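You operate a simulated robot arm through the tools that you are given. There is no shell and no other tool.

You are at the controls of a simulated two-armed robot. One attempt, no reset.

Task
Take the lid off the paste jar and lay it down on the top of the blue bench.
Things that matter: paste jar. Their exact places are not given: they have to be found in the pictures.

Only the result counts: the job must be done as asked and must still hold three seconds after the hand-in. Knocking over, shifting, dropping, spilling or breaking anything else fails it. Lids that push on must go on centred and level and be pressed home; caps that screw on are set level and turned clockwise until they are tight.

Robot
Two 7-joint arms with two-finger parallel grippers on one trunk, on a base that drives. Base frame: it is fixed to the floor where the robot stands at the start and does not move with it; the origin is under the middle of the robot, x ahead of it, y to its left, z up; the surface under the hand at the start is at about z = 860. Lengths are in mm, angles in degrees, forces in N, time in s.
The left shoulder is at the start at [30, 119, 985], the right one opposite. With the tool pointing down near the work surface each hand reaches from about 280 to 680 mm from the robot's upright axis, wherever it stands, measured 20 degrees to its own side. Payload 3.43 kg a hand.
The TCP of each hand is the grasp point between the finger pads, 30 mm short of the fingertips. In the tool frame z runs along the fingers and y along their closing line. Largest opening 94 mm; finger width 28, thickness 10; the body of the gripper, 50 by 96 mm, starts 55 mm behind the TCP.
Orientation is told as [roll, pitch, yaw] about the base's x, y, z axes, in that order, counted from this pose: with the fingers straight down and closing along the base's y, the tool's x points along the base's -x, its y along +y and its z along -z.

Tools
- The arms move only by the tool drive_tool. It takes "left_increments", "right_increments" or both (then of equal length, played together; a hand with none holds still); each is a list of rows, each a list of 7 numbers: the shift along the tool's x, y, z in units of 25 mm (1.0 is 25 mm), then the turn, a rotation vector about the tool's x, y, z in units of 8 degrees (1.0 is 8 degrees), then the gripper command, from -1 (fully open) to 1 (shut), values between in proportion. In form: [[dx, dy, dz, rx, ry, rz, gripper], ...]. A call has 1 to 20 rows; each row shifts and turns the commanded pose from where the row before left it, along the tool's axes as they then stand. A call with a number of a shift or a turn outside -1 to 1 is refused whole. Rows are played at 5 a second. More than 50 mm and 8.6 degrees between two rows, or a gripper value outside its range, and nothing of the call is played. Where a pose cannot be reached the arm comes as near as it can. A force on the tool above 40 N (or 10 N above the force at the start of the call, whichever is more), or a blocked arm, ends the call early, and 0.2 s more pass. The fingers move at their own pace (about 72 mm/s each) and stop on an object; they squeeze with about 45 N. The grip force told is the motor's: it shows also when the fingers shut on nothing. Time passes only in rows, and 0.2 s behind the last, so rows that do not move let the fingers close. The reply holds the time, the measured pose of the TCP, the force on the tool along the base axes, the opening and the grip force, in the units named above and with some noise, with the torque about the TCP (base axes, N m) and any sound that the robot's microphone picked up, and new pictures: "views" is both (left out), scene, wrist or none (wrist: the cameras of the hands that moved).
- Cameras (640 x 400 px; columns grow to the right, rows downward): "scene" is now at [39.5, 4.9, 1680.5]; the picture's right is [0.05, -1.00, 0.00], its down [-0.84, -0.04, -0.54] and it looks along [0.54, 0.03, -0.84] (base axes); focal length 252 px, centre (320, 200). "left" rides on the left gripper at [76, -14, -102] in its tool frame; the picture's right is [0.18, 0.98, 0.00], its down [-0.75, 0.14, -0.64] and it looks along [-0.63, 0.12, 0.77] (tool axes); focal length 243 px, centre (320, 200). "right" rides on the right gripper at [76, 14, -102] in its tool frame; the picture's right is [-0.18, 0.98, 0.00], its down [-0.75, -0.14, -0.64] and it looks along [-0.63, -0.12, 0.77] (tool axes); focal length 243 px, centre (320, 200).
- lift_body(by): slides the trunk up (or, below 0, down) by that many mm; the arms and the scene camera ride with it, the base frame stays. It gives what a move gives, with no picture.
- base_move(legs): drives the robot by 1 to 6 legs, each [ahead, turn to the left] in mm and degrees, along the robot's own axes; the way and the turn of a leg run together, so that a leg with both is an arc; at most 1500 mm and 180 degrees a leg. The arms and the cameras ride along, it lands a little off, and it stops where it bumps. It gives what a move gives, and a new picture of the scene camera.
- turn_head(pan, tilt): turns the head with the scene camera to pan (to the left, within 143 degrees either way) and tilt (down, from -29 to 69), counted from straight ahead of the robot. It gives what a move gives, and a new picture of the scene camera.
- measure_at(camera, pixels): for up to 12 pixels [column, row] of the newest picture of that camera ("zoom" is the newest enlarged one), the place [x, y, z] in the base frame of the surface seen there, good to about 3 mm. No time passes.
- enlarge(camera, box): a new picture of the part [left, top, right, bottom] of that camera's present view, enlarged. No time passes.
- job_done(): hands the job in; it is judged then, once.

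Open the grippers and draw the arms clear of the work before you hand the job in, unless the task says otherwise.

The tools are called after "Call:" as a command line: name --argument value ..., lists and objects as JSON in quotes. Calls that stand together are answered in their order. drive_tool: Moves the arms, as the interface text tells. Its arguments: {"type":"object","properties":{"left_increments":{"type":"array","items":{"type":"array","items":{"type":"number"}}},"right_increments":{"type":"array","items":{"type":"array","items":{"type":"number"}}},"views":{"type":"string","enum":["both","scene","wrist","none"]}},"required":[]} The other tools are called the same way: lift_body (by) slides the trunk up or down; base_move (legs) drives the base; turn_head (pan, tilt) turns the head that bears the scene camera; measure_at (camera, pixels) gives the place of the surface under pixels of a picture; enlarge (camera, box) takes an enlarged picture of a part of a camera's view; job_done () hands the job in.

At the start:

```text
clock: 0.0
left_eef_pos: [449.0, 179.1, 1186.2]
left_tool_rot: [0.0, 0.0, 0.0]
left_ft_force: [-0.2, -0.4, -0.1]
left_ft_torque: [0.02, 0.0, 0.01]
left_gripper_width: 94.1
left_grip_force: 0.1
right_eef_pos: [458.9, -185.1, 1195.4]
right_tool_rot: [0.0, 0.0, 0.0]
right_ft_force: [-0.4, 0.4, -1.1]
right_ft_torque: [-0.02, -0.02, -0.04]
right_gripper_width: 94.1
right_grip_force: 0.0
trunk travel left (down, up): [-250.0, 160.0]
robot x, y, heading: [2.2, -1.1, -0.2]
head pan, tilt: [2.7, 57.2]
```

scene: 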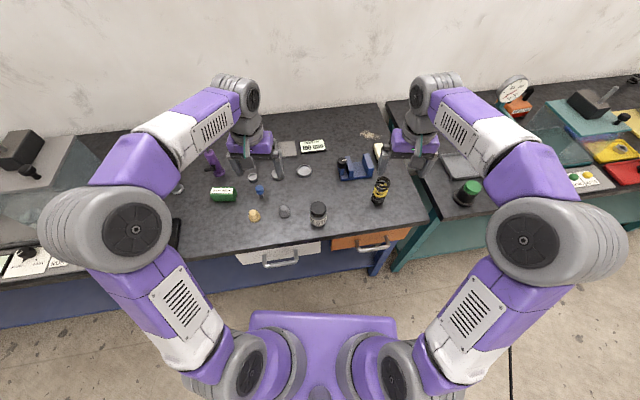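
right: 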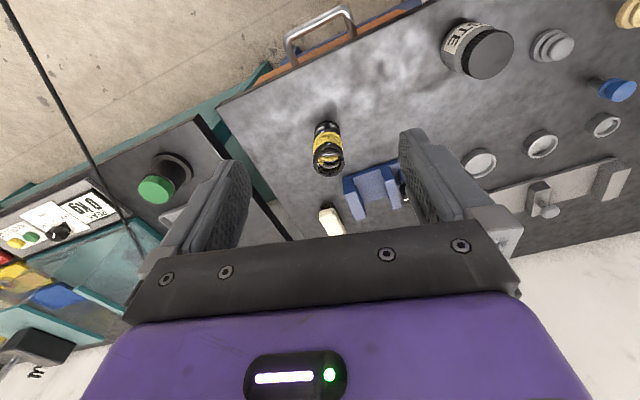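
left: 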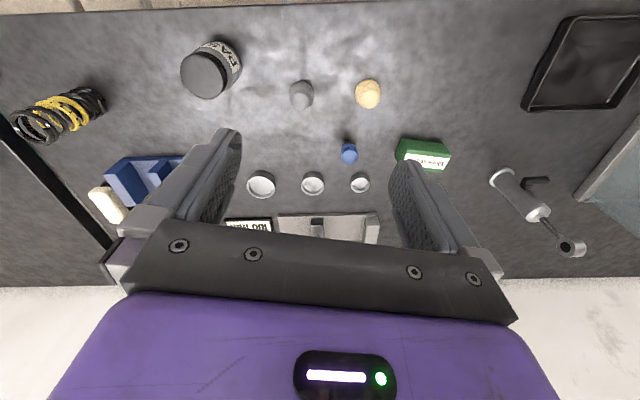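

The scene picture shows a black jar labelled PASTE at about (318, 214) on the front bench with blue drawers/legs; I enlarge there and look closely before measuring.

Call:
enlarge --camera "scene" --box '[220, 130, 420, 255]'

Call:
enlarge --camera "left" --box '[140, 10, 300, 110]'

Call:
measure_at --camera "scene" --pixels '[[318, 207], [318, 218], [318, 230], [300, 225], [340, 225], [285, 211], [254, 215], [380, 185], [300, 200], [345, 200]]'

```text
3.20 times, centred on (320, 192) of scene
```

zoom: 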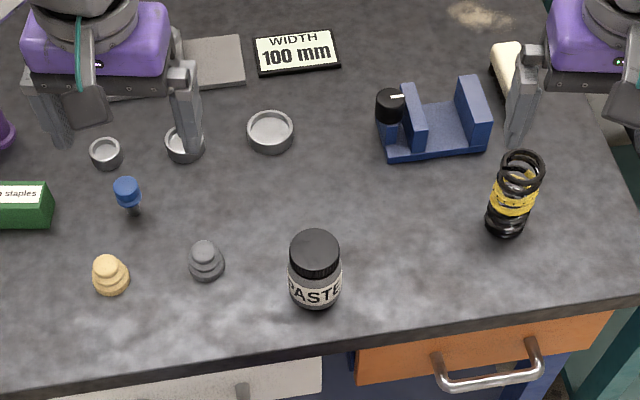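

```text
4.00 times, centred on (220, 60) of left
```

zoom: 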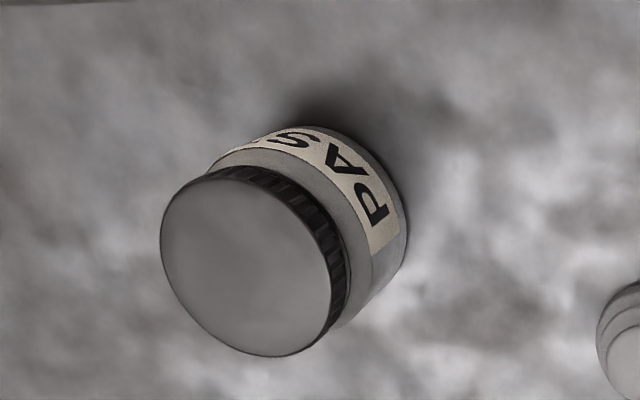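

```text
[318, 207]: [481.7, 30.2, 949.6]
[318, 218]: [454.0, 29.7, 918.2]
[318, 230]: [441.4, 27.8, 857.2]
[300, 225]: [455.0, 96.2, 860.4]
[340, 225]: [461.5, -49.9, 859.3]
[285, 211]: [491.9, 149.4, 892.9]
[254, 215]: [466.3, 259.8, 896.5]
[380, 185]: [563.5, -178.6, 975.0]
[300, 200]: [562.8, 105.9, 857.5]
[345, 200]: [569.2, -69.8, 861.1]
```

The jar stands at about x=470, y=30 with its lid top at z≈950; the lid has a ribbed rim, probably a screw cap. I measure the lid outline in the zoomed left picture and look at the benches around to be sure which is blue.

Call:
measure_at --camera "zoom" --pixels '[[240, 260], [168, 240], [325, 290], [260, 350], [235, 180], [340, 250], [300, 190], [380, 220], [395, 260], [310, 140]]'

Call:
turn_head --pan 0 --tilt 45

```text
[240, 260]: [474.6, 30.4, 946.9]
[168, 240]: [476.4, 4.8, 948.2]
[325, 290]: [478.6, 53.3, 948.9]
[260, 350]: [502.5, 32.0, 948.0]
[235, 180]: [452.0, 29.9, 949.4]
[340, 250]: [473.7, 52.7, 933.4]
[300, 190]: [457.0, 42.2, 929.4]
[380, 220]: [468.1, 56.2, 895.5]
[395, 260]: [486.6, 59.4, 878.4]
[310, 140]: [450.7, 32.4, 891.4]
```

```text
clock: 0.7
left_eef_pos: [449.1, 179.6, 1185.7]
left_tool_rot: [0.0, 0.0, 0.0]
left_ft_force: [0.5, -0.5, -0.4]
left_ft_torque: [0.02, 0.0, 0.01]
left_gripper_width: 94.1
left_grip_force: 0.0
right_eef_pos: [458.4, -185.5, 1195.4]
right_tool_rot: [0.0, 0.0, 0.1]
right_ft_force: [0.7, -0.2, 0.5]
right_ft_torque: [-0.03, -0.02, -0.01]
right_gripper_width: 93.7
right_grip_force: 0.0
trunk travel left (down, up): [-250.0, 160.0]
robot x, y, heading: [0.4, 0.8, -0.3]
head pan, tilt: [0.0, 45.0]
```

scene: 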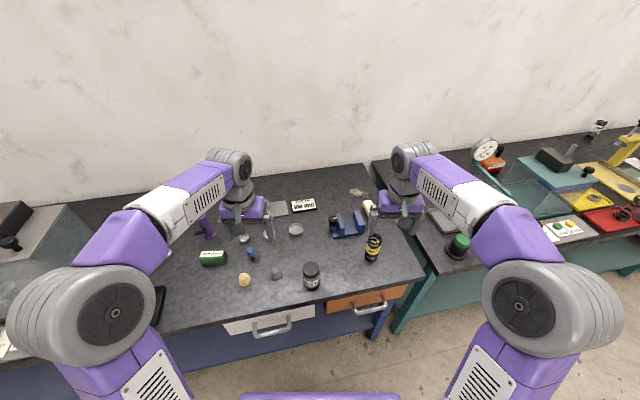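

The bench in front with the jar has a blue frame, the right one is teal; I look left, right and behind to make sure there's no other blue bench.

Call:
turn_head --pan 80 --tilt 40

Call:
turn_head --pan -80 --tilt 40

Call:
turn_head --pan 143 --tilt 30

Call:
turn_head --pan 0 --tilt 60

```text
clock: 2.3
left_eef_pos: [449.9, 179.5, 1186.4]
left_tool_rot: [0.0, 0.0, 0.0]
left_ft_force: [0.9, 0.2, 0.5]
left_ft_torque: [0.0, 0.02, 0.01]
left_gripper_width: 93.6
left_grip_force: 0.0
right_eef_pos: [459.5, -185.0, 1195.5]
right_tool_rot: [0.1, -0.1, 0.0]
right_ft_force: [-0.2, 0.4, 0.9]
right_ft_torque: [-0.03, -0.01, 0.0]
right_gripper_width: 93.9
right_grip_force: 0.0
trunk travel left (down, up): [-250.0, 160.0]
robot x, y, heading: [0.4, -0.6, 0.1]
head pan, tilt: [80.0, 40.0]
```

scene: 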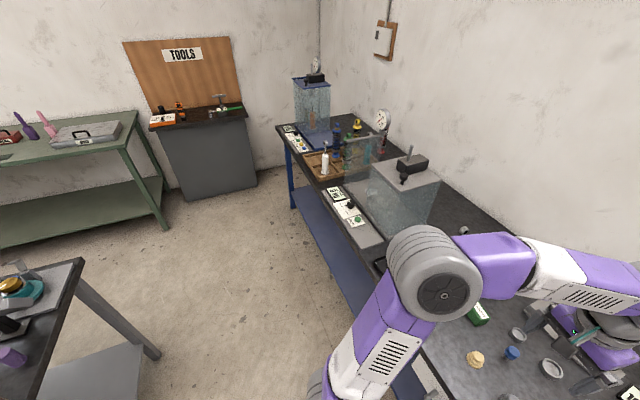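

```text
clock: 4.7
left_eef_pos: [449.1, 179.0, 1186.5]
left_tool_rot: [-0.1, -0.1, 0.0]
left_ft_force: [0.1, 0.2, 1.0]
left_ft_torque: [0.02, -0.01, -0.01]
left_gripper_width: 94.2
left_grip_force: 0.1
right_eef_pos: [459.2, -184.8, 1194.5]
right_tool_rot: [0.0, 0.0, 0.1]
right_ft_force: [1.1, -0.7, 0.0]
right_ft_torque: [0.01, -0.01, 0.03]
right_gripper_width: 93.5
right_grip_force: 0.0
trunk travel left (down, up): [-250.0, 160.0]
robot x, y, heading: [0.3, -0.5, -0.1]
head pan, tilt: [-80.0, 40.0]
```

scene: 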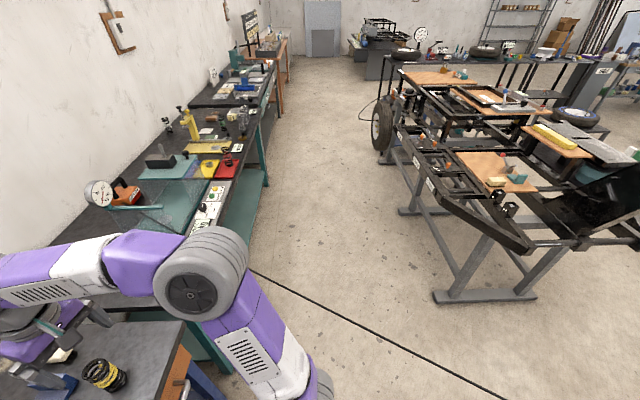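

```text
clock: 7.9
left_eef_pos: [447.9, 179.0, 1185.8]
left_tool_rot: [0.0, 0.0, 0.0]
left_ft_force: [1.2, -0.2, 0.6]
left_ft_torque: [0.02, -0.01, -0.04]
left_gripper_width: 94.0
left_grip_force: 0.1
right_eef_pos: [460.2, -184.6, 1195.1]
right_tool_rot: [-0.1, 0.0, 0.0]
right_ft_force: [-0.3, -0.1, 1.2]
right_ft_torque: [0.02, 0.01, -0.01]
right_gripper_width: 94.0
right_grip_force: 0.1
trunk travel left (down, up): [-250.0, 160.0]
robot x, y, heading: [1.1, 1.9, -0.3]
head pan, tilt: [143.0, 30.0]
```

scene: 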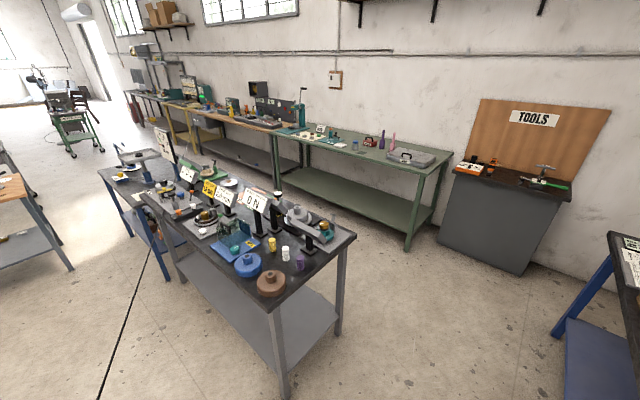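

```text
clock: 10.2
left_eef_pos: [449.9, 179.2, 1186.7]
left_tool_rot: [0.0, 0.0, 0.0]
left_ft_force: [0.4, 0.0, -0.1]
left_ft_torque: [0.01, -0.01, -0.01]
left_gripper_width: 94.2
left_grip_force: 0.0
right_eef_pos: [459.3, -185.3, 1195.4]
right_tool_rot: [0.0, 0.1, 0.0]
right_ft_force: [-1.8, -0.6, 0.7]
right_ft_torque: [-0.03, 0.0, 0.02]
right_gripper_width: 94.2
right_grip_force: 0.1
trunk travel left (down, up): [-250.0, 160.0]
robot x, y, heading: [4.8, 1.9, -0.0]
head pan, tilt: [0.0, 60.0]
```

scene: 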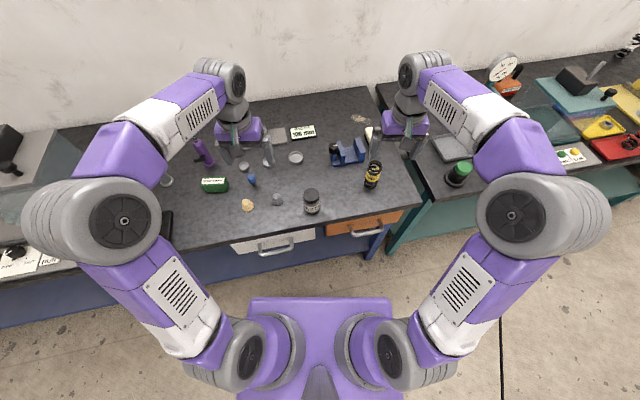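

The front bench with blue frame holds the jar, so the lid must go on its top surface. I move the right hand to above the jar and the left hand aside to make room, keeping height.

Call:
drive_tool --right_increments '[[-0.08, 0.95, 0.3, 0, 0, 0, -1], [-0.08, 0.95, 0.3, 0, 0, 0, -1], [-0.08, 0.95, 0.3, 0, 0, 0, -1], [-0.08, 0.95, 0.3, 0, 0, 0, -1], [-0.08, 0.95, 0.3, 0, 0, 0, -1], [-0.08, 0.95, 0.3, 0, 0, 0, -1], [-0.08, 0.95, 0.3, 0, 0, 0, -1], [-0.08, 0.95, 0.3, 0, 0, 0, -1], [-0.08, 0.95, 0.3, 0, 0, 0, -1]]' --left_increments '[[0, 0.4, 0, 0, 0, 0, -1], [0, 0.4, 0, 0, 0, 0, -1], [0, 0.4, 0, 0, 0, 0, -1], [0, 0.4, 0, 0, 0, 0, -1], [0, 0.4, 0, 0, 0, 0, -1], [0, 0.4, 0, 0, 0, 0, -1], [0, 0.4, 0, 0, 0, 0, -1], [0, 0.4, 0, 0, 0, 0, -1], [0, 0.4, 0, 0, 0, 0, -1]]' --views "both"

```text
clock: 12.2
left_eef_pos: [449.0, 269.8, 1187.4]
left_tool_rot: [0.0, 0.0, 0.0]
left_ft_force: [0.3, -0.3, -0.4]
left_ft_torque: [-0.01, 0.02, 0.0]
left_gripper_width: 93.8
left_grip_force: 0.0
right_eef_pos: [478.3, 31.5, 1126.4]
right_tool_rot: [0.0, -0.1, 0.0]
right_ft_force: [-1.5, -1.0, -0.8]
right_ft_torque: [-0.02, 0.02, 0.03]
right_gripper_width: 94.1
right_grip_force: 0.0
trunk travel left (down, up): [-250.0, 160.0]
robot x, y, heading: [3.3, -1.5, 0.4]
head pan, tilt: [0.0, 60.0]
```

scene: 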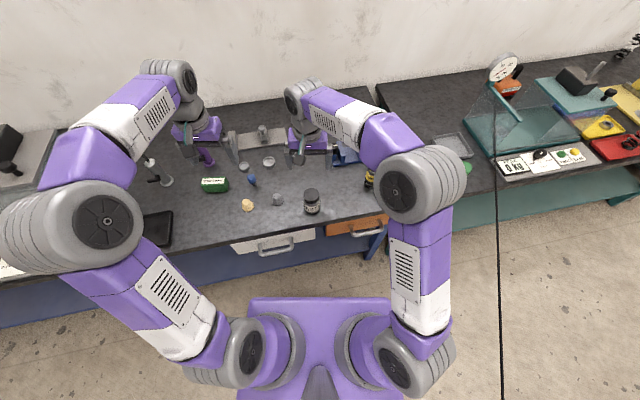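
right: 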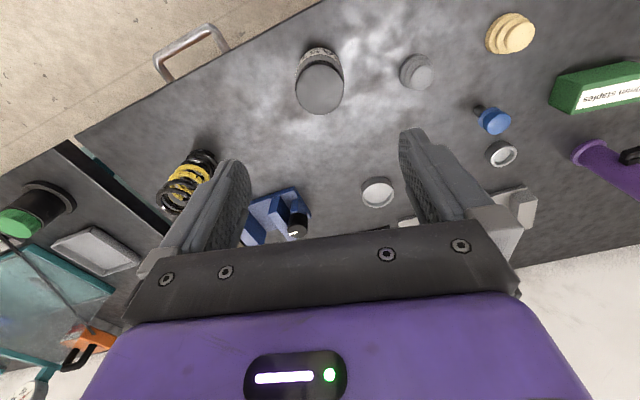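
left: 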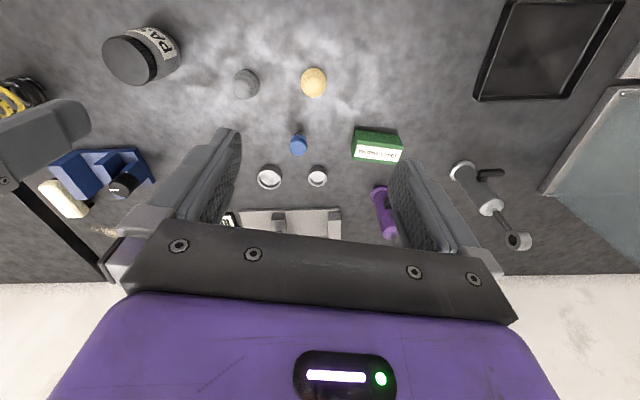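

The right hand is now above the jar, whose lid shows at (320, 85) in the right picture. I enlarge it and measure the lid outline.

Call:
enlarge --camera "right" --box '[256, 30, 384, 110]'

Call:
enlarge --camera "scene" --box '[264, 170, 360, 230]'

```text
5.00 times, centred on (320, 70) of right
```

zoom: 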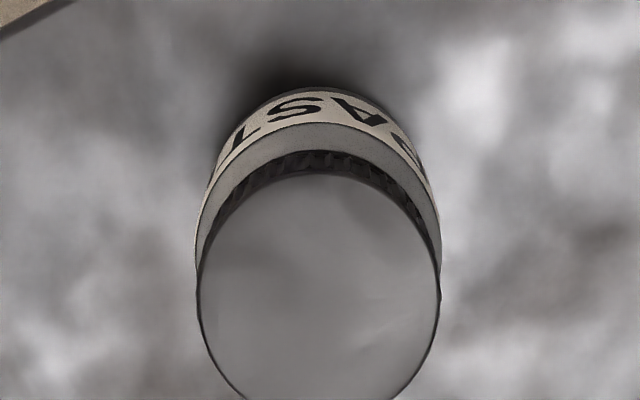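

```text
6.67 times, centred on (312, 200) of scene
```

zoom: 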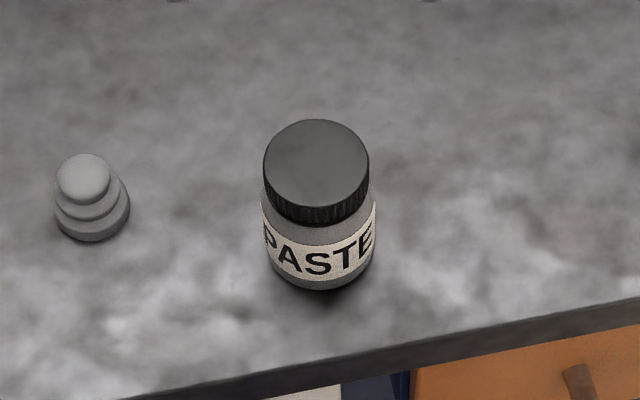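

The zoom shows a ribbed screw-type lid at (315,170) and jar body with label below; I measure the lid edge, body, and bench edge points in this zoom.

Call:
measure_at --camera "zoom" --pixels '[[316, 124], [267, 165], [365, 165], [316, 203], [316, 213], [316, 222], [316, 232], [316, 245], [316, 275], [316, 300], [200, 380], [540, 320]]'

Call:
measure_at --camera "scene" --pixels '[[200, 243], [250, 236], [300, 224], [350, 216], [400, 206], [277, 199], [247, 205]]'

```text
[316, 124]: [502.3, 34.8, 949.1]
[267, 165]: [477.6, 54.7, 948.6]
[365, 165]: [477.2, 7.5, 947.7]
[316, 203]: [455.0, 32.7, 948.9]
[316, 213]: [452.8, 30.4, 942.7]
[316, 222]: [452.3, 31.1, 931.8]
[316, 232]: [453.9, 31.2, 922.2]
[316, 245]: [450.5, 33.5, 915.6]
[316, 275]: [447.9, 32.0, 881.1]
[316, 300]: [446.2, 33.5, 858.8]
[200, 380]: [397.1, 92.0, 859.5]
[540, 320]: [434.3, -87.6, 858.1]
```

```text
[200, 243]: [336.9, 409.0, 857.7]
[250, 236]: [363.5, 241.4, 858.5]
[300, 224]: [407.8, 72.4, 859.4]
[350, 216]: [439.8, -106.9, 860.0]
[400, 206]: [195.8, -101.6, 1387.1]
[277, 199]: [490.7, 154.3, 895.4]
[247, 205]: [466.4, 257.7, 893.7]
```

Lid centre is about (477.5, 31), top z≈948.5, radius ≈24.5; body radius ≈28, bench edge at x≈407 in front of the jar. I'll test tilting the left hand forward (pitch −60) in free air so it can later steady the jar body from the front while the right hand turns the lid.

Call:
drive_tool --left_increments '[[0, 0, 0, 0, -0.94, 0, -1], [0, 0, 0, 0, -0.94, 0, -1], [0, 0, 0, 0, -0.94, 0, -1], [0, 0, 0, 0, -0.94, 0, -1], [0, 0, 0, 0, -0.94, 0, -1], [0, 0, 0, 0, -0.94, 0, -1], [0, 0, 0, 0, -0.94, 0, -1], [0, 0, 0, 0, -0.94, 0, -1]]' --views "both"

```text
clock: 14.0
left_eef_pos: [446.7, 273.0, 1204.5]
left_tool_rot: [-0.4, -58.7, 1.4]
left_ft_force: [0.6, -0.3, 0.2]
left_ft_torque: [0.02, 0.04, 0.04]
left_gripper_width: 93.6
left_grip_force: 0.0
left hand out of reach, approached as far as the arm can: row 8
right_eef_pos: [478.3, 28.8, 1126.3]
right_tool_rot: [0.1, -0.1, 0.1]
right_ft_force: [0.0, 0.2, 0.5]
right_ft_torque: [0.05, -0.03, 0.01]
right_gripper_width: 94.0
right_grip_force: 0.0
trunk travel left (down, up): [-250.0, 160.0]
robot x, y, heading: [2.8, 1.6, -0.2]
head pan, tilt: [0.0, 60.0]
```

scene: 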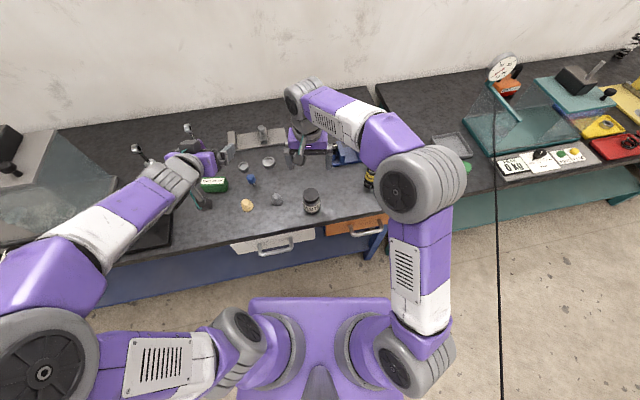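
left: 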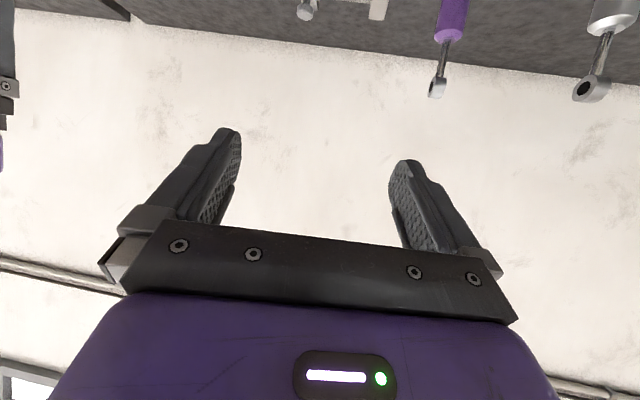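

The left hand reaches pitch −58 but the arm is folded to its limit, so I back the base 130 mm to give both arms more room over the jar.

Call:
base_move --legs '[[-130, 0]]'

```text
clock: 15.3
left_eef_pos: [318.7, 274.0, 1203.8]
left_tool_rot: [-0.4, -58.6, 1.6]
left_ft_force: [-0.9, -0.3, 1.2]
left_ft_torque: [0.03, -0.02, -0.01]
left_gripper_width: 93.9
left_grip_force: 0.0
right_eef_pos: [348.0, 28.7, 1128.5]
right_tool_rot: [0.0, 0.0, -0.1]
right_ft_force: [-0.6, -0.5, 1.0]
right_ft_torque: [-0.02, -0.03, -0.01]
right_gripper_width: 94.1
right_grip_force: 0.1
trunk travel left (down, up): [-250.0, 160.0]
robot x, y, heading: [-125.0, 1.5, -0.1]
head pan, tilt: [0.0, 60.0]
```

scene: 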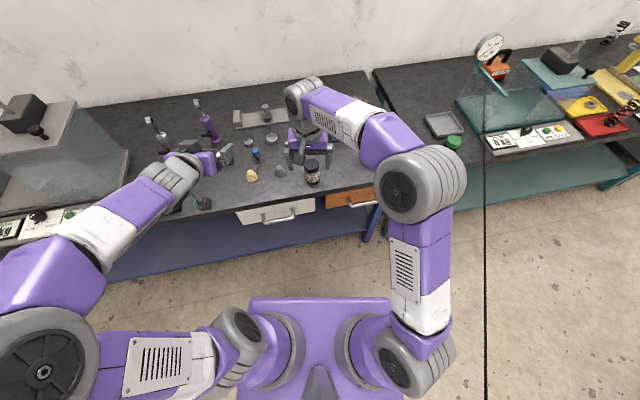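

The base now stands 127 mm back. I move the right hand aside to about (478, −120) and then bring the left hand to a pre-grasp in front of the jar.

Call:
drive_tool --right_increments '[[-0.743, -0.857, 0, 0, 0, 0, -1], [-0.743, -0.857, 0, 0, 0, 0, -1], [-0.743, -0.857, 0, 0, 0, 0, -1], [-0.743, -0.857, 0, 0, 0, 0, -1], [-0.743, -0.857, 0, 0, 0, 0, -1], [-0.743, -0.857, 0, 0, 0, 0, -1], [-0.743, -0.857, 0, 0, 0, 0, -1]]' --views "scene"

Call:
drive_tool --left_increments '[[0.6, -0.8, 0.2, 0, 0, 0, -1], [0.6, -0.8, 0.2, 0, 0, 0, -1], [0.6, -0.8, 0.2, 0, 0, 0, -1], [0.6, -0.8, 0.2, 0, 0, 0, -1], [0.6, -0.8, 0.2, 0, 0, 0, -1], [0.6, -0.8, 0.2, 0, 0, 0, -1]]' --views "both"

```text
clock: 16.9
left_eef_pos: [319.3, 274.6, 1204.0]
left_tool_rot: [-0.4, -58.5, 1.4]
left_ft_force: [-0.3, 0.3, 0.7]
left_ft_torque: [-0.03, 0.03, 0.0]
left_gripper_width: 94.1
left_grip_force: 0.2
right_eef_pos: [479.3, -121.1, 1127.7]
right_tool_rot: [0.0, 0.1, 0.0]
right_ft_force: [0.4, -0.9, 0.3]
right_ft_torque: [-0.02, 0.0, 0.03]
right_gripper_width: 93.8
right_grip_force: 0.0
trunk travel left (down, up): [-250.0, 160.0]
robot x, y, heading: [-129.9, 3.6, -0.1]
head pan, tilt: [0.0, 60.0]
```

scene: 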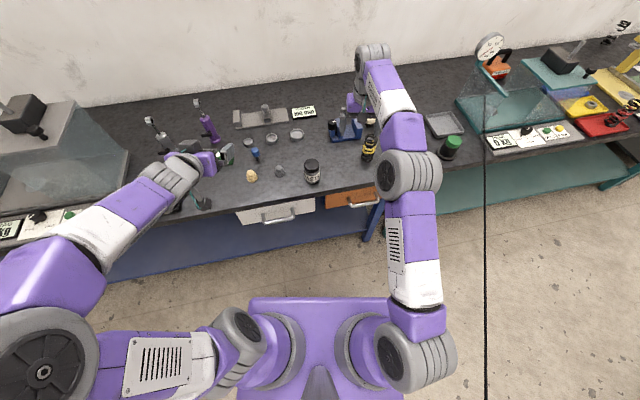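

```text
clock: 18.3
left_eef_pos: [306.5, 152.7, 1113.7]
left_tool_rot: [-0.3, -58.4, 1.4]
left_ft_force: [0.5, 0.8, 0.4]
left_ft_torque: [0.0, -0.01, 0.01]
left_gripper_width: 94.0
left_grip_force: 0.1
left hand out of reach, approached as far as the arm can: row 6
right_eef_pos: [478.6, -121.7, 1126.8]
right_tool_rot: [0.0, 0.0, -0.1]
right_ft_force: [-0.2, -0.3, -0.4]
right_ft_torque: [0.0, 0.03, 0.03]
right_gripper_width: 94.0
right_grip_force: 0.0
trunk travel left (down, up): [-250.0, 160.0]
robot x, y, heading: [-126.2, 1.3, -0.1]
head pan, tilt: [0.0, 60.0]
```

scene: 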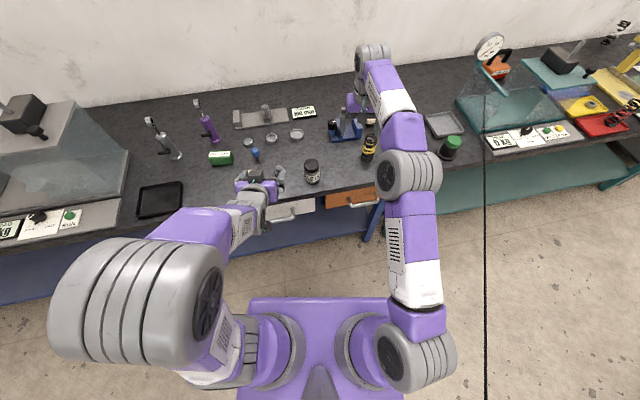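
left: 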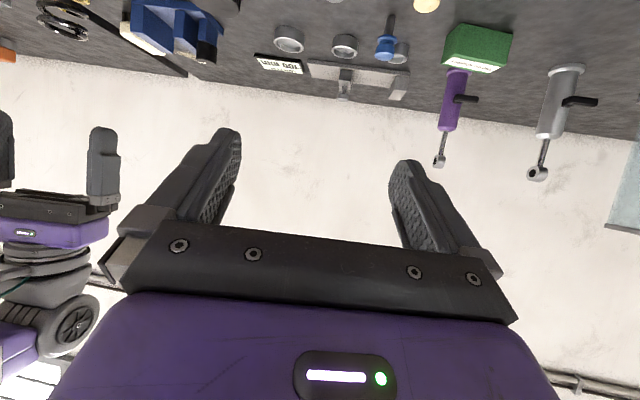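

The left hand nears its folded limit at x≈306; I go forward and down to a pre-grasp about (390, 31, 940), 60 mm short of the jar.

Call:
drive_tool --left_increments '[[0.3, -0.6, 0.9, 0, 0, 0, -1], [0.4, -0.6, 0.9, 0, 0, 0, -1], [0.5, -0.6, 0.9, 0, 0, 0, -1], [0.6, -0.6, 0.8, 0, 0, 0, -1], [0.6, -0.6, 0.8, 0, 0, 0, -1], [0.6, -0.6, 0.8, 0, 0, 0, -1], [0.6, -0.6, 0.7, 0, 0, 0, -1], [0.6, -0.6, 0.68, 0, 0, 0, -1]]' --views "both"

```text
clock: 20.1
left_eef_pos: [391.8, 34.2, 939.8]
left_tool_rot: [-0.4, -58.4, 1.5]
left_ft_force: [0.6, -0.5, -0.3]
left_ft_torque: [0.02, -0.01, -0.02]
left_gripper_width: 93.9
left_grip_force: 0.1
right_eef_pos: [478.0, -121.7, 1127.3]
right_tool_rot: [0.1, -0.1, -0.2]
right_ft_force: [0.2, 0.1, -0.3]
right_ft_torque: [-0.01, 0.02, 0.01]
right_gripper_width: 94.0
right_grip_force: 0.1
trunk travel left (down, up): [-250.0, 160.0]
robot x, y, heading: [-128.5, 1.7, -0.1]
head pan, tilt: [0.0, 60.0]
```

scene: 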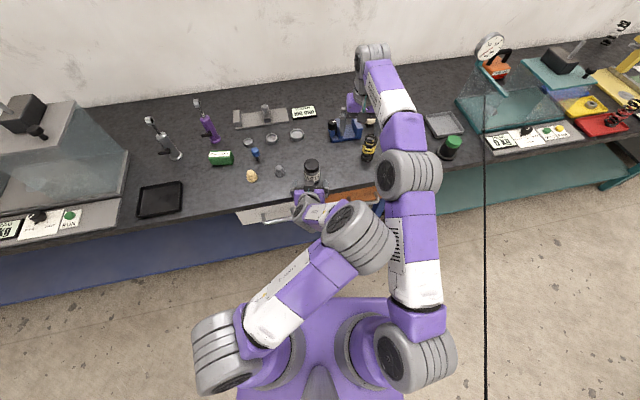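
left: 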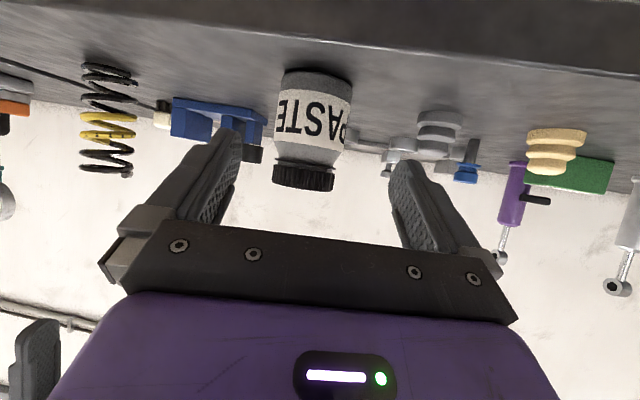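

The left hand is in front of the jar, with the jar centred between the fingers (PASTE label at (313,115) in the left picture). I enlarge the scene to check clearances between the left elbow and the right arm.

Call:
enlarge --camera "scene" --box '[240, 120, 460, 258]'

Call:
measure_at --camera "left" --pixels '[[313, 95], [313, 115], [313, 150], [305, 168], [305, 182], [280, 120], [348, 120], [275, 180], [335, 182]]'

Call:
measure_at --camera "scene" --pixels '[[355, 240], [375, 215], [395, 165], [410, 180], [310, 205], [330, 275], [400, 120]]'

```text
2.90 times, centred on (350, 189) of scene
```

zoom: 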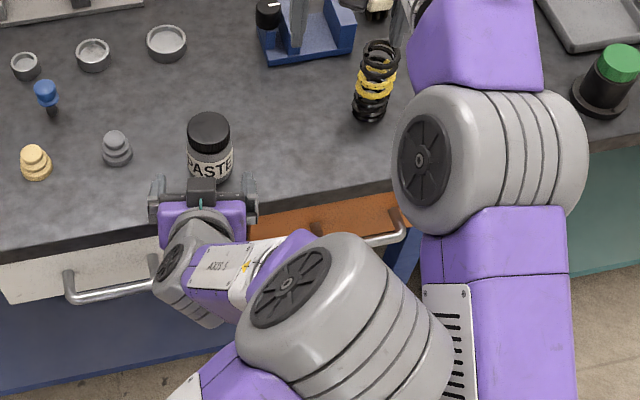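

```text
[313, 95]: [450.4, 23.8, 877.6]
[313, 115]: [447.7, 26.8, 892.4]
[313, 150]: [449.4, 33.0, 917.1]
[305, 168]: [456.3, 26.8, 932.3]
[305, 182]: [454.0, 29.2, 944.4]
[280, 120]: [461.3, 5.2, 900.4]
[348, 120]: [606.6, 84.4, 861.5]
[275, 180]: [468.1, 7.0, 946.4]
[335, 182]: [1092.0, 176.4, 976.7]
```

```text
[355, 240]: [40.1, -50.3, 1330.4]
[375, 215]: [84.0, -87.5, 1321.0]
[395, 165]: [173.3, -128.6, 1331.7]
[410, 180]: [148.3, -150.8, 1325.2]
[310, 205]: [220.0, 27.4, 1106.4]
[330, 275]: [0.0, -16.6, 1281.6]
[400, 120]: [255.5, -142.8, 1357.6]
```

The left elbow at about (40..100, −50..−90) sits close to the right elbow, so I yaw the left hand by −35° to come in from the front-left, keeping it the same distance from the jar.

Call:
drive_tool --left_increments '[[0, 0.39, 0, 0.746, 0, 0.457, -1], [0, 0.39, 0, 0.746, 0, 0.457, -1], [0, 0.39, 0, 0.746, 0, 0.457, -1], [0, 0.39, 0, 0.746, 0, 0.457, -1], [0, 0.39, 0, 0.746, 0, 0.457, -1]]' --views "both"

```text
clock: 21.3
left_eef_pos: [398.6, 75.5, 944.4]
left_tool_rot: [-0.2, -58.5, -33.7]
left_ft_force: [-0.3, -0.1, 0.5]
left_ft_torque: [0.04, -0.02, 0.0]
left_gripper_width: 94.1
left_grip_force: 0.1
left hand out of reach, approached as far as the arm can: row 5
right_eef_pos: [476.9, -121.1, 1127.5]
right_tool_rot: [-0.1, 0.1, -0.1]
right_ft_force: [0.7, 0.5, 0.1]
right_ft_torque: [0.02, 0.0, 0.03]
right_gripper_width: 94.1
right_grip_force: 0.1
trunk travel left (down, up): [-250.0, 160.0]
robot x, y, heading: [-130.6, -2.3, -0.1]
head pan, tilt: [0.0, 60.0]
```

scene: 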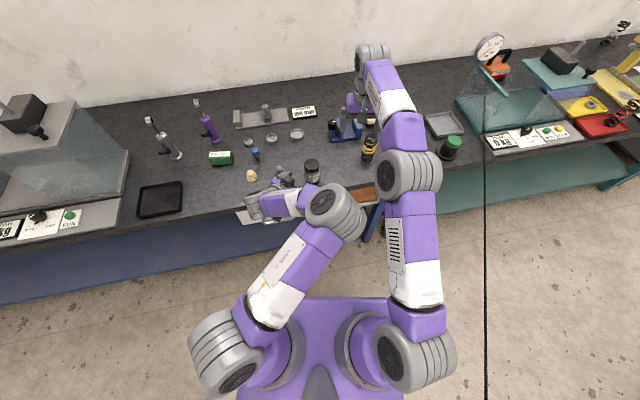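
left: 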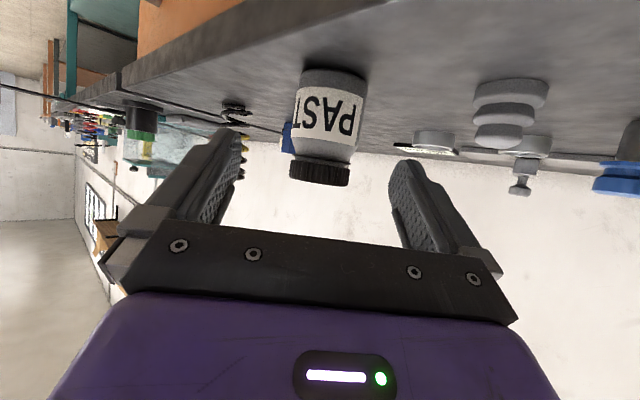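

The left arm's elbow folds inward this way and would block the right arm, so I swap roles: retreat the left hand along its path (it'll take the lid from above), and later steady the jar with the right hand from the clear right-front side.

Call:
drive_tool --left_increments '[[0, -0.39, 0, -0.746, 0, -0.457, -1], [0, -0.39, 0, -0.746, 0, -0.457, -1], [0, -0.39, 0, -0.746, 0, -0.457, -1], [0, -0.39, 0, -0.746, 0, -0.457, -1], [0, -0.39, 0, -0.746, 0, -0.457, -1], [-0.6, 0.6, -0.68, 0, 0, 0, -1], [-0.6, 0.6, -0.7, 0, 0, 0, -1], [-0.6, 0.6, -0.8, 0, 0, 0, -1], [-0.6, 0.6, -0.8, 0, 0, 0, -1], [-0.6, 0.6, -0.8, 0, 0, 0, -1], [-0.5, 0.6, -0.8, 0, 0, 0, -1], [-0.4, 0.6, -0.7, 0, 0, 0, -1], [-0.5, 0.6, -0.3, 0, 0, 0, -1], [-0.5, 0.8, -0.1, 0, 0, 0, -1], [-0.5, 0.8, -0.1, 0, 0, 0, -1], [-0.5, 0.8, -0.1, 0, 0, 0, -1], [-0.5, 0.8, 0, 0, 0, 0, -1], [-0.5, 0.8, 0, 0, 0, 0, -1]]' --views "scene"

```text
clock: 25.1
left_eef_pos: [341.2, 250.2, 1168.7]
left_tool_rot: [-0.6, -58.5, 1.5]
left_ft_force: [0.7, 0.5, 0.4]
left_ft_torque: [-0.02, -0.02, -0.01]
left_gripper_width: 93.9
left_grip_force: 0.0
right_eef_pos: [477.9, -120.9, 1128.1]
right_tool_rot: [-0.1, 0.0, -0.1]
right_ft_force: [0.0, 0.2, -1.0]
right_ft_torque: [-0.02, 0.01, -0.01]
right_gripper_width: 94.2
right_grip_force: 0.0
trunk travel left (down, up): [-250.0, 160.0]
robot x, y, heading: [-128.3, 3.1, -0.1]
head pan, tilt: [0.0, 60.0]
```

scene: 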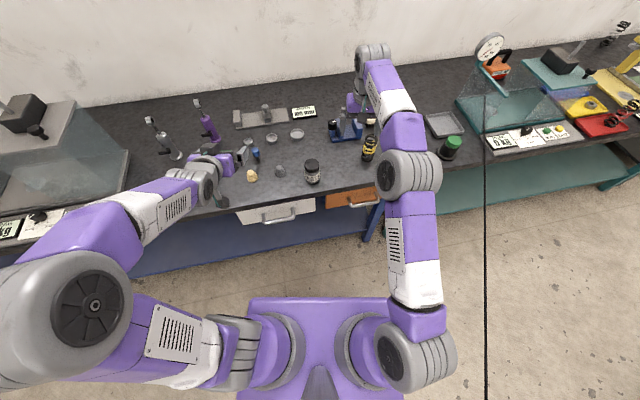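

The left elbow is back outside. I bring the left hand upright again, and at the same time yaw the right hand by +60°.

Call:
drive_tool --left_increments '[[0, 0, 0, 0, 0.914, 0, -1], [0, 0, 0, 0, 0.914, 0, -1], [0, 0, 0, 0, 0.914, 0, -1], [0, 0, 0, 0, 0.914, 0, -1], [0, 0, 0, 0, 0.914, 0, -1], [0, 0, 0, 0, 0.914, 0, -1], [0, 0, 0, 0, 0.914, 0, -1], [0, 0, 0, 0, 0.914, 0, -1]]' --right_increments '[[0, 0, 0, 0, 0, -0.9375, -1], [0, 0, 0, 0, 0, -0.9375, -1], [0, 0, 0, 0, 0, -0.9375, -1], [0, 0, 0, 0, 0, -0.9375, -1], [0, 0, 0, 0, 0, -0.9375, -1], [0, 0, 0, 0, 0, -0.9375, -1], [0, 0, 0, 0, 0, -0.9375, -1], [0, 0, 0, 0, 0, -0.9375, -1]]' --views "scene"

Call:
drive_tool --right_increments '[[0, 0, 0, 0, -0.9375, 0, -1], [0, 0, 0, 0, -0.9375, 0, -1], [0, 0, 0, 0, -0.9375, 0, -1], [0, 0, 0, 0, -0.9375, 0, -1], [0, 0, 0, 0, -0.9375, 0, -1], [0, 0, 0, 0, -0.9375, 0, -1], [0, 0, 0, 0, -0.9375, 0, -1], [0, 0, 0, 0, -0.9375, 0, -1]]' --views "both"

```text
clock: 26.9
left_eef_pos: [347.1, 236.8, 1176.0]
left_tool_rot: [0.0, -0.5, 0.7]
left_ft_force: [-0.3, 0.3, 0.0]
left_ft_torque: [0.03, 0.0, -0.03]
left_gripper_width: 94.1
left_grip_force: 0.1
left hand out of reach, approached as far as the arm can: row 8
right_eef_pos: [478.9, -124.0, 1125.2]
right_tool_rot: [0.2, -0.1, 60.0]
right_ft_force: [1.3, -0.4, 1.0]
right_ft_torque: [0.06, 0.02, 0.03]
right_gripper_width: 94.0
right_grip_force: 0.2
trunk travel left (down, up): [-250.0, 160.0]
robot x, y, heading: [-124.6, 1.4, -0.2]
head pan, tilt: [0.0, 60.0]
```

scene: 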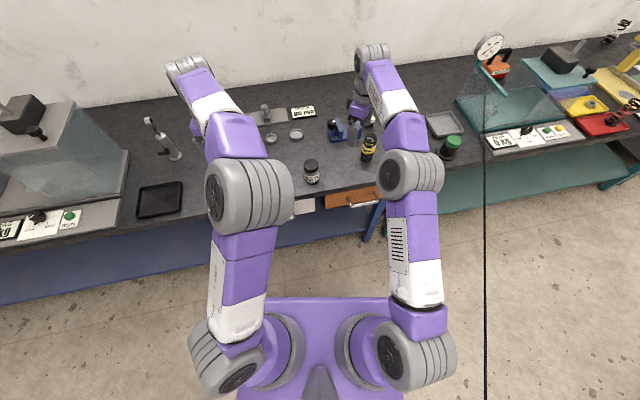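

```text
clock: 28.7
left_eef_pos: [344.5, 239.3, 1178.2]
left_tool_rot: [-0.1, -0.5, 0.8]
left_ft_force: [-0.1, -0.8, 0.0]
left_ft_torque: [0.0, 0.0, 0.0]
left_gripper_width: 94.1
left_grip_force: 0.1
right_eef_pos: [479.9, -121.2, 1126.3]
right_tool_rot: [-0.1, -60.1, 60.0]
right_ft_force: [1.1, 0.1, -0.3]
right_ft_torque: [0.0, -0.01, -0.01]
right_gripper_width: 93.7
right_grip_force: 0.0
trunk travel left (down, up): [-250.0, 160.0]
robot x, y, heading: [-130.8, -2.6, -0.2]
head pan, tilt: [0.0, 60.0]
```

scene: 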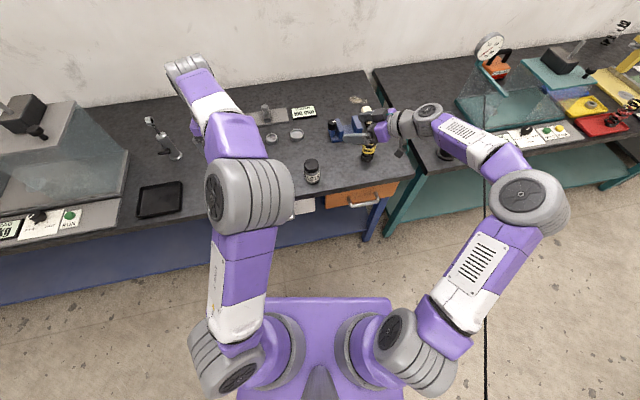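
right: 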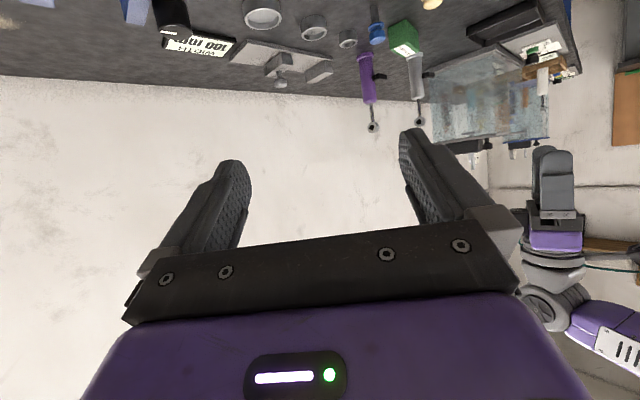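

The right hand now holds pitch −60, yaw +60 with its elbow outward. I lower it to a pre-grasp at about (428, −55, 945), 100 mm short of the jar along its approach.

Call:
drive_tool --right_increments '[[0.706, 0.39, 0.5875, 0, 0, 0, -1], [0.706, 0.39, 0.5875, 0, 0, 0, -1], [0.706, 0.39, 0.5875, 0, 0, 0, -1], [0.706, 0.39, 0.5875, 0, 0, 0, -1], [0.706, 0.39, 0.5875, 0, 0, 0, -1], [0.706, 0.39, 0.5875, 0, 0, 0, -1], [0.706, 0.39, 0.5875, 0, 0, 0, -1], [0.706, 0.39, 0.5875, 0, 0, 0, -1]]' --views "both"

```text
clock: 30.5
left_eef_pos: [343.6, 240.0, 1177.1]
left_tool_rot: [-0.1, -0.4, 0.8]
left_ft_force: [-0.4, 0.1, 0.1]
left_ft_torque: [0.0, -0.02, 0.01]
left_gripper_width: 94.0
left_grip_force: 0.0
right_eef_pos: [427.2, -53.9, 945.0]
right_tool_rot: [0.0, -60.0, 59.9]
right_ft_force: [0.2, -0.4, -0.4]
right_ft_torque: [0.01, 0.03, 0.01]
right_gripper_width: 94.2
right_grip_force: 0.0
trunk travel left (down, up): [-250.0, 160.0]
robot x, y, heading: [-125.9, 5.9, -0.2]
head pan, tilt: [0.0, 60.0]
```

scene: 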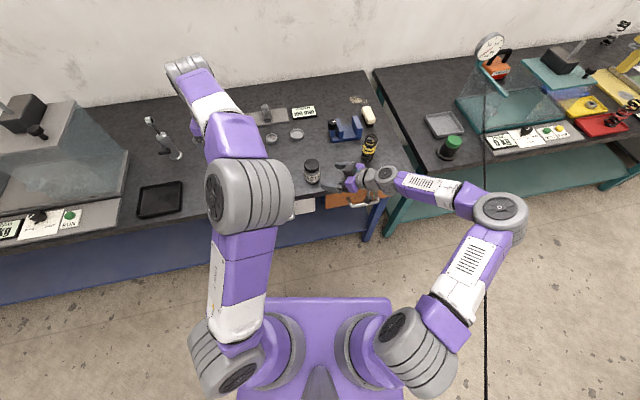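
right: 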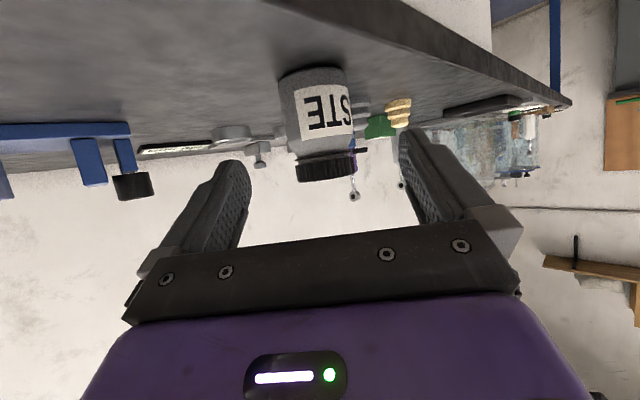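

The right hand is in place with the jar between its open fingers in view. I zoom into the jar in the scene and right views to refine its centre before advancing.

Call:
enlarge --camera "scene" --box '[272, 140, 400, 220]'

Call:
measure_at --camera "right" --pixels '[[320, 100], [320, 140], [325, 170], [290, 115], [345, 90], [285, 90], [300, 172], [350, 165]]'

```text
5.00 times, centred on (336, 180) of scene
```

zoom: 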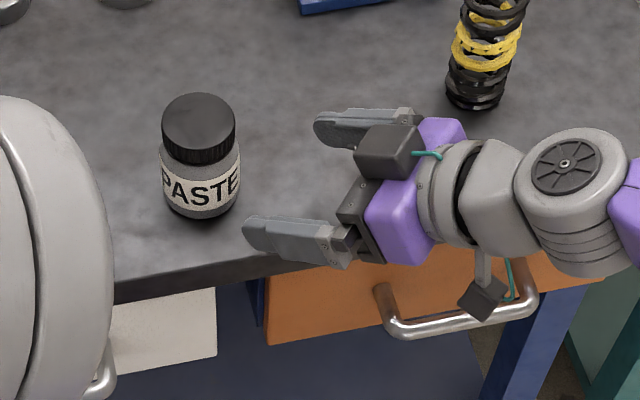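

```text
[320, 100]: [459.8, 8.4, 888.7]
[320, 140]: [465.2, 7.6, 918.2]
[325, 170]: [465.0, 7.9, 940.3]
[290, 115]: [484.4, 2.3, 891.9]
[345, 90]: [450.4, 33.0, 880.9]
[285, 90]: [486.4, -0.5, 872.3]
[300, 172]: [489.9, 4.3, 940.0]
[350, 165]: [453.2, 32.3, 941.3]
```

There is a dark box on top of the right gripper at zoom (385,150) that could come near the lid; I measure it and the gripper outline.

Call:
measure_at --camera "zoom" --pixels '[[360, 140], [375, 155], [400, 160], [385, 170], [412, 140], [395, 128], [325, 125], [250, 232], [345, 235], [430, 170], [487, 297], [198, 120]]'

```text
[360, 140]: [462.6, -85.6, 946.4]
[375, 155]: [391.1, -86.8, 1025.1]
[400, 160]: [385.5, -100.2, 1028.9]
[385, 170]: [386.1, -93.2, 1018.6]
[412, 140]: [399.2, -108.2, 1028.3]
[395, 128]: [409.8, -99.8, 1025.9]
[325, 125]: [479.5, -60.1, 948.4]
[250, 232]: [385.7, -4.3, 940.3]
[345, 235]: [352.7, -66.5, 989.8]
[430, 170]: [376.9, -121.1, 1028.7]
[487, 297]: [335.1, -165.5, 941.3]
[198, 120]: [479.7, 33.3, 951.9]
```

The box on the right gripper will stay ~55 mm from the jar axis, leaving room for the left fingers. I advance the right hand 99 mm along its approach so the open fingers straddle the jar body at z≈888.

Call:
drive_tool --right_increments '[[0, -0.01, 0.494, 0, 0, 0, -1], [0, -0.01, 0.494, 0, 0, 0, -1], [0, -0.01, 0.494, 0, 0, 0, -1], [0, -0.01, 0.494, 0, 0, 0, -1], [0, -0.01, 0.494, 0, 0, 0, -1], [0, 0, 0.494, 0, 0, 0, -1], [0, 0, 0.494, 0, 0, 0, -1], [0, 0, 0.494, 0, 0, 0, -1]]' --views "both"

```text
clock: 32.3
left_eef_pos: [344.1, 240.6, 1177.7]
left_tool_rot: [0.0, -0.5, 0.9]
left_ft_force: [0.0, 0.4, 0.7]
left_ft_torque: [0.0, -0.03, 0.0]
left_gripper_width: 93.9
left_grip_force: 0.0
right_eef_pos: [471.4, 19.0, 896.4]
right_tool_rot: [0.1, -60.0, 59.9]
right_ft_force: [-0.3, 0.5, 0.0]
right_ft_torque: [0.0, 0.03, 0.0]
right_gripper_width: 94.2
right_grip_force: 0.0
trunk travel left (down, up): [-250.0, 160.0]
robot x, y, heading: [-127.0, -1.5, -0.2]
head pan, tilt: [0.0, 60.0]
```

scene: 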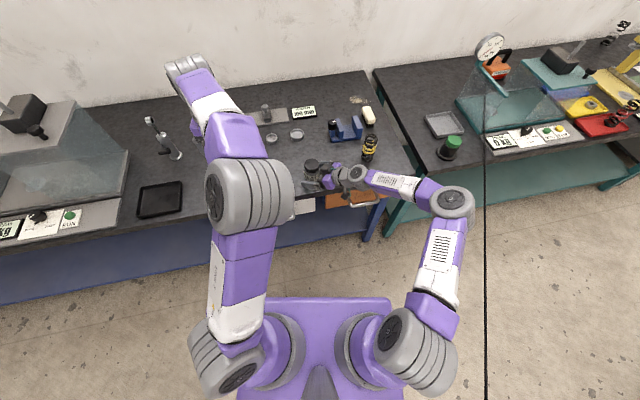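
right: 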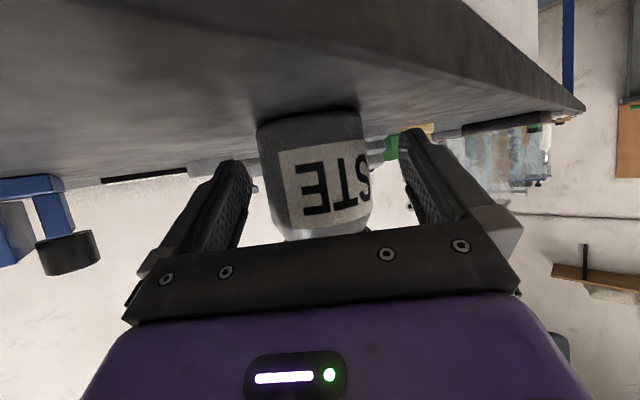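

The fingers straddle the jar body. I enlarge the scene and measure the finger and lid positions to check the centring before closing.

Call:
enlarge --camera "scene" --box '[288, 150, 368, 200]'

Call:
measure_at --camera "zoom" --pixels '[[189, 130], [140, 125], [240, 130], [189, 165], [275, 110], [240, 95], [150, 255], [190, 250], [240, 240], [330, 210]]'

```text
8.00 times, centred on (328, 175) of scene
```

zoom: 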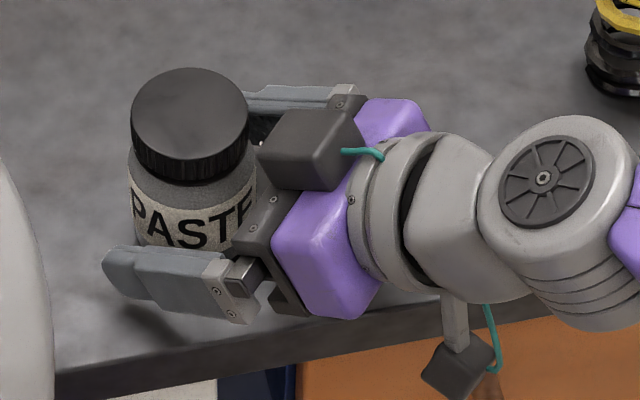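

```text
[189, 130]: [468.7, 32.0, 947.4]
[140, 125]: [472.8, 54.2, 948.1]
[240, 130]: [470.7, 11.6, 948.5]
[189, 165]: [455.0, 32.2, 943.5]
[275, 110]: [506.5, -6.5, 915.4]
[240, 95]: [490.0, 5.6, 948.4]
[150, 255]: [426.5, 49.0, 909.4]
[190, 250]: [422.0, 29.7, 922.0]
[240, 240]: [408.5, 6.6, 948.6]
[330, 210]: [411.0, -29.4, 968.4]
```

Centring looks good to ~2 mm. I close the right gripper part-way to about 64 mm first to compare the gaps on both sides.

Call:
drive_tool --right_increments '[[0, 0, 0, 0, 0, 0, -0.36], [0, 0, 0, 0, 0, 0, -0.36], [0, 0, 0, 0, 0, 0, -0.36]]' --views "wrist"

Call:
enlarge --camera "right" --box '[200, 80, 440, 230]'

```text
clock: 33.1
left_eef_pos: [344.0, 240.1, 1177.0]
left_tool_rot: [-0.1, -0.5, 0.8]
left_ft_force: [0.1, 1.1, 0.2]
left_ft_torque: [-0.01, 0.0, -0.01]
left_gripper_width: 93.8
left_grip_force: 0.1
right_eef_pos: [470.5, 18.6, 897.4]
right_tool_rot: [-0.1, -60.0, 59.9]
right_ft_force: [0.4, -0.4, 0.2]
right_ft_torque: [0.03, 0.0, -0.03]
right_gripper_width: 64.2
right_grip_force: 0.0
trunk travel left (down, up): [-250.0, 160.0]
robot x, y, heading: [-131.4, -0.3, -0.2]
head pan, tilt: [0.0, 60.0]
```

right: 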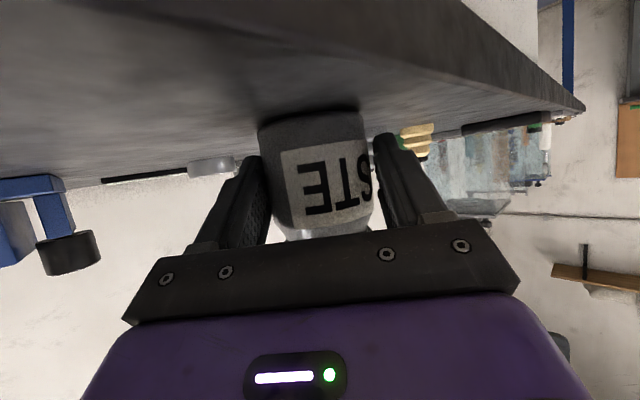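

```text
2.67 times, centred on (320, 155) of right
```

zoom: 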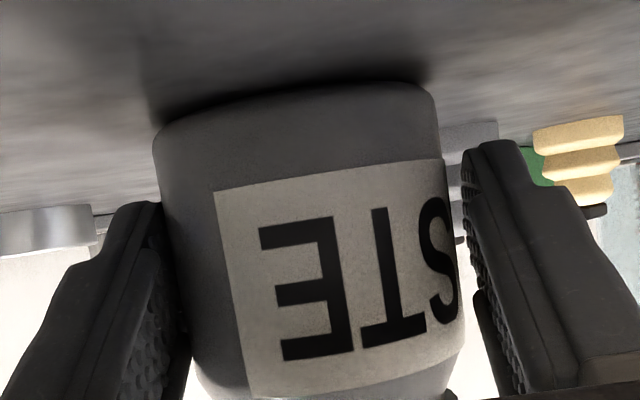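

By pose the fingers are centred on the jar within a millimetre (opening 64 mm, no force). I close the right gripper on the jar body.

Call:
drive_tool --right_increments '[[0, 0, 0, 0, 0, 0, -0.28], [0, 0, 0, 0, 0, 0, -0.24], [0, 0, 0, 0, 0, 0, -0.2], [0, 0, 0, 0, 0, 0, 0.2], [0, 0, 0, 0, 0, 0, 1], [0, 0, 0, 0, 0, 0, 1], [0, 0, 0, 0, 0, 0, 1]]' --views "both"

```text
clock: 34.7
left_eef_pos: [344.3, 239.5, 1179.1]
left_tool_rot: [-0.1, -0.5, 0.8]
left_ft_force: [-0.3, 0.2, -0.2]
left_ft_torque: [0.01, -0.03, 0.0]
left_gripper_width: 94.0
left_grip_force: 0.0
right_eef_pos: [469.6, 18.2, 896.9]
right_tool_rot: [0.0, -60.0, 59.9]
right_ft_force: [1.3, -0.4, -0.1]
right_ft_torque: [0.0, -0.06, 0.01]
right_gripper_width: 59.3
right_grip_force: 45.2
trunk travel left (down, up): [-250.0, 160.0]
robot x, y, heading: [-129.7, 2.0, -0.1]
head pan, tilt: [0.0, 60.0]
```

scene: 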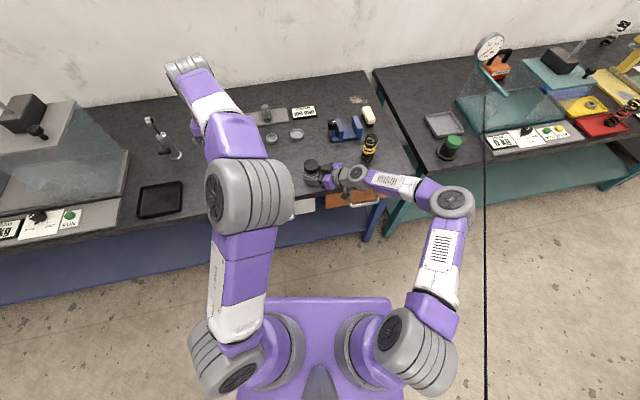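
right: 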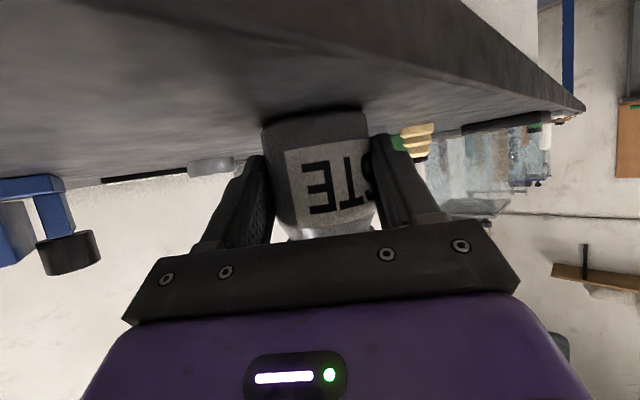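

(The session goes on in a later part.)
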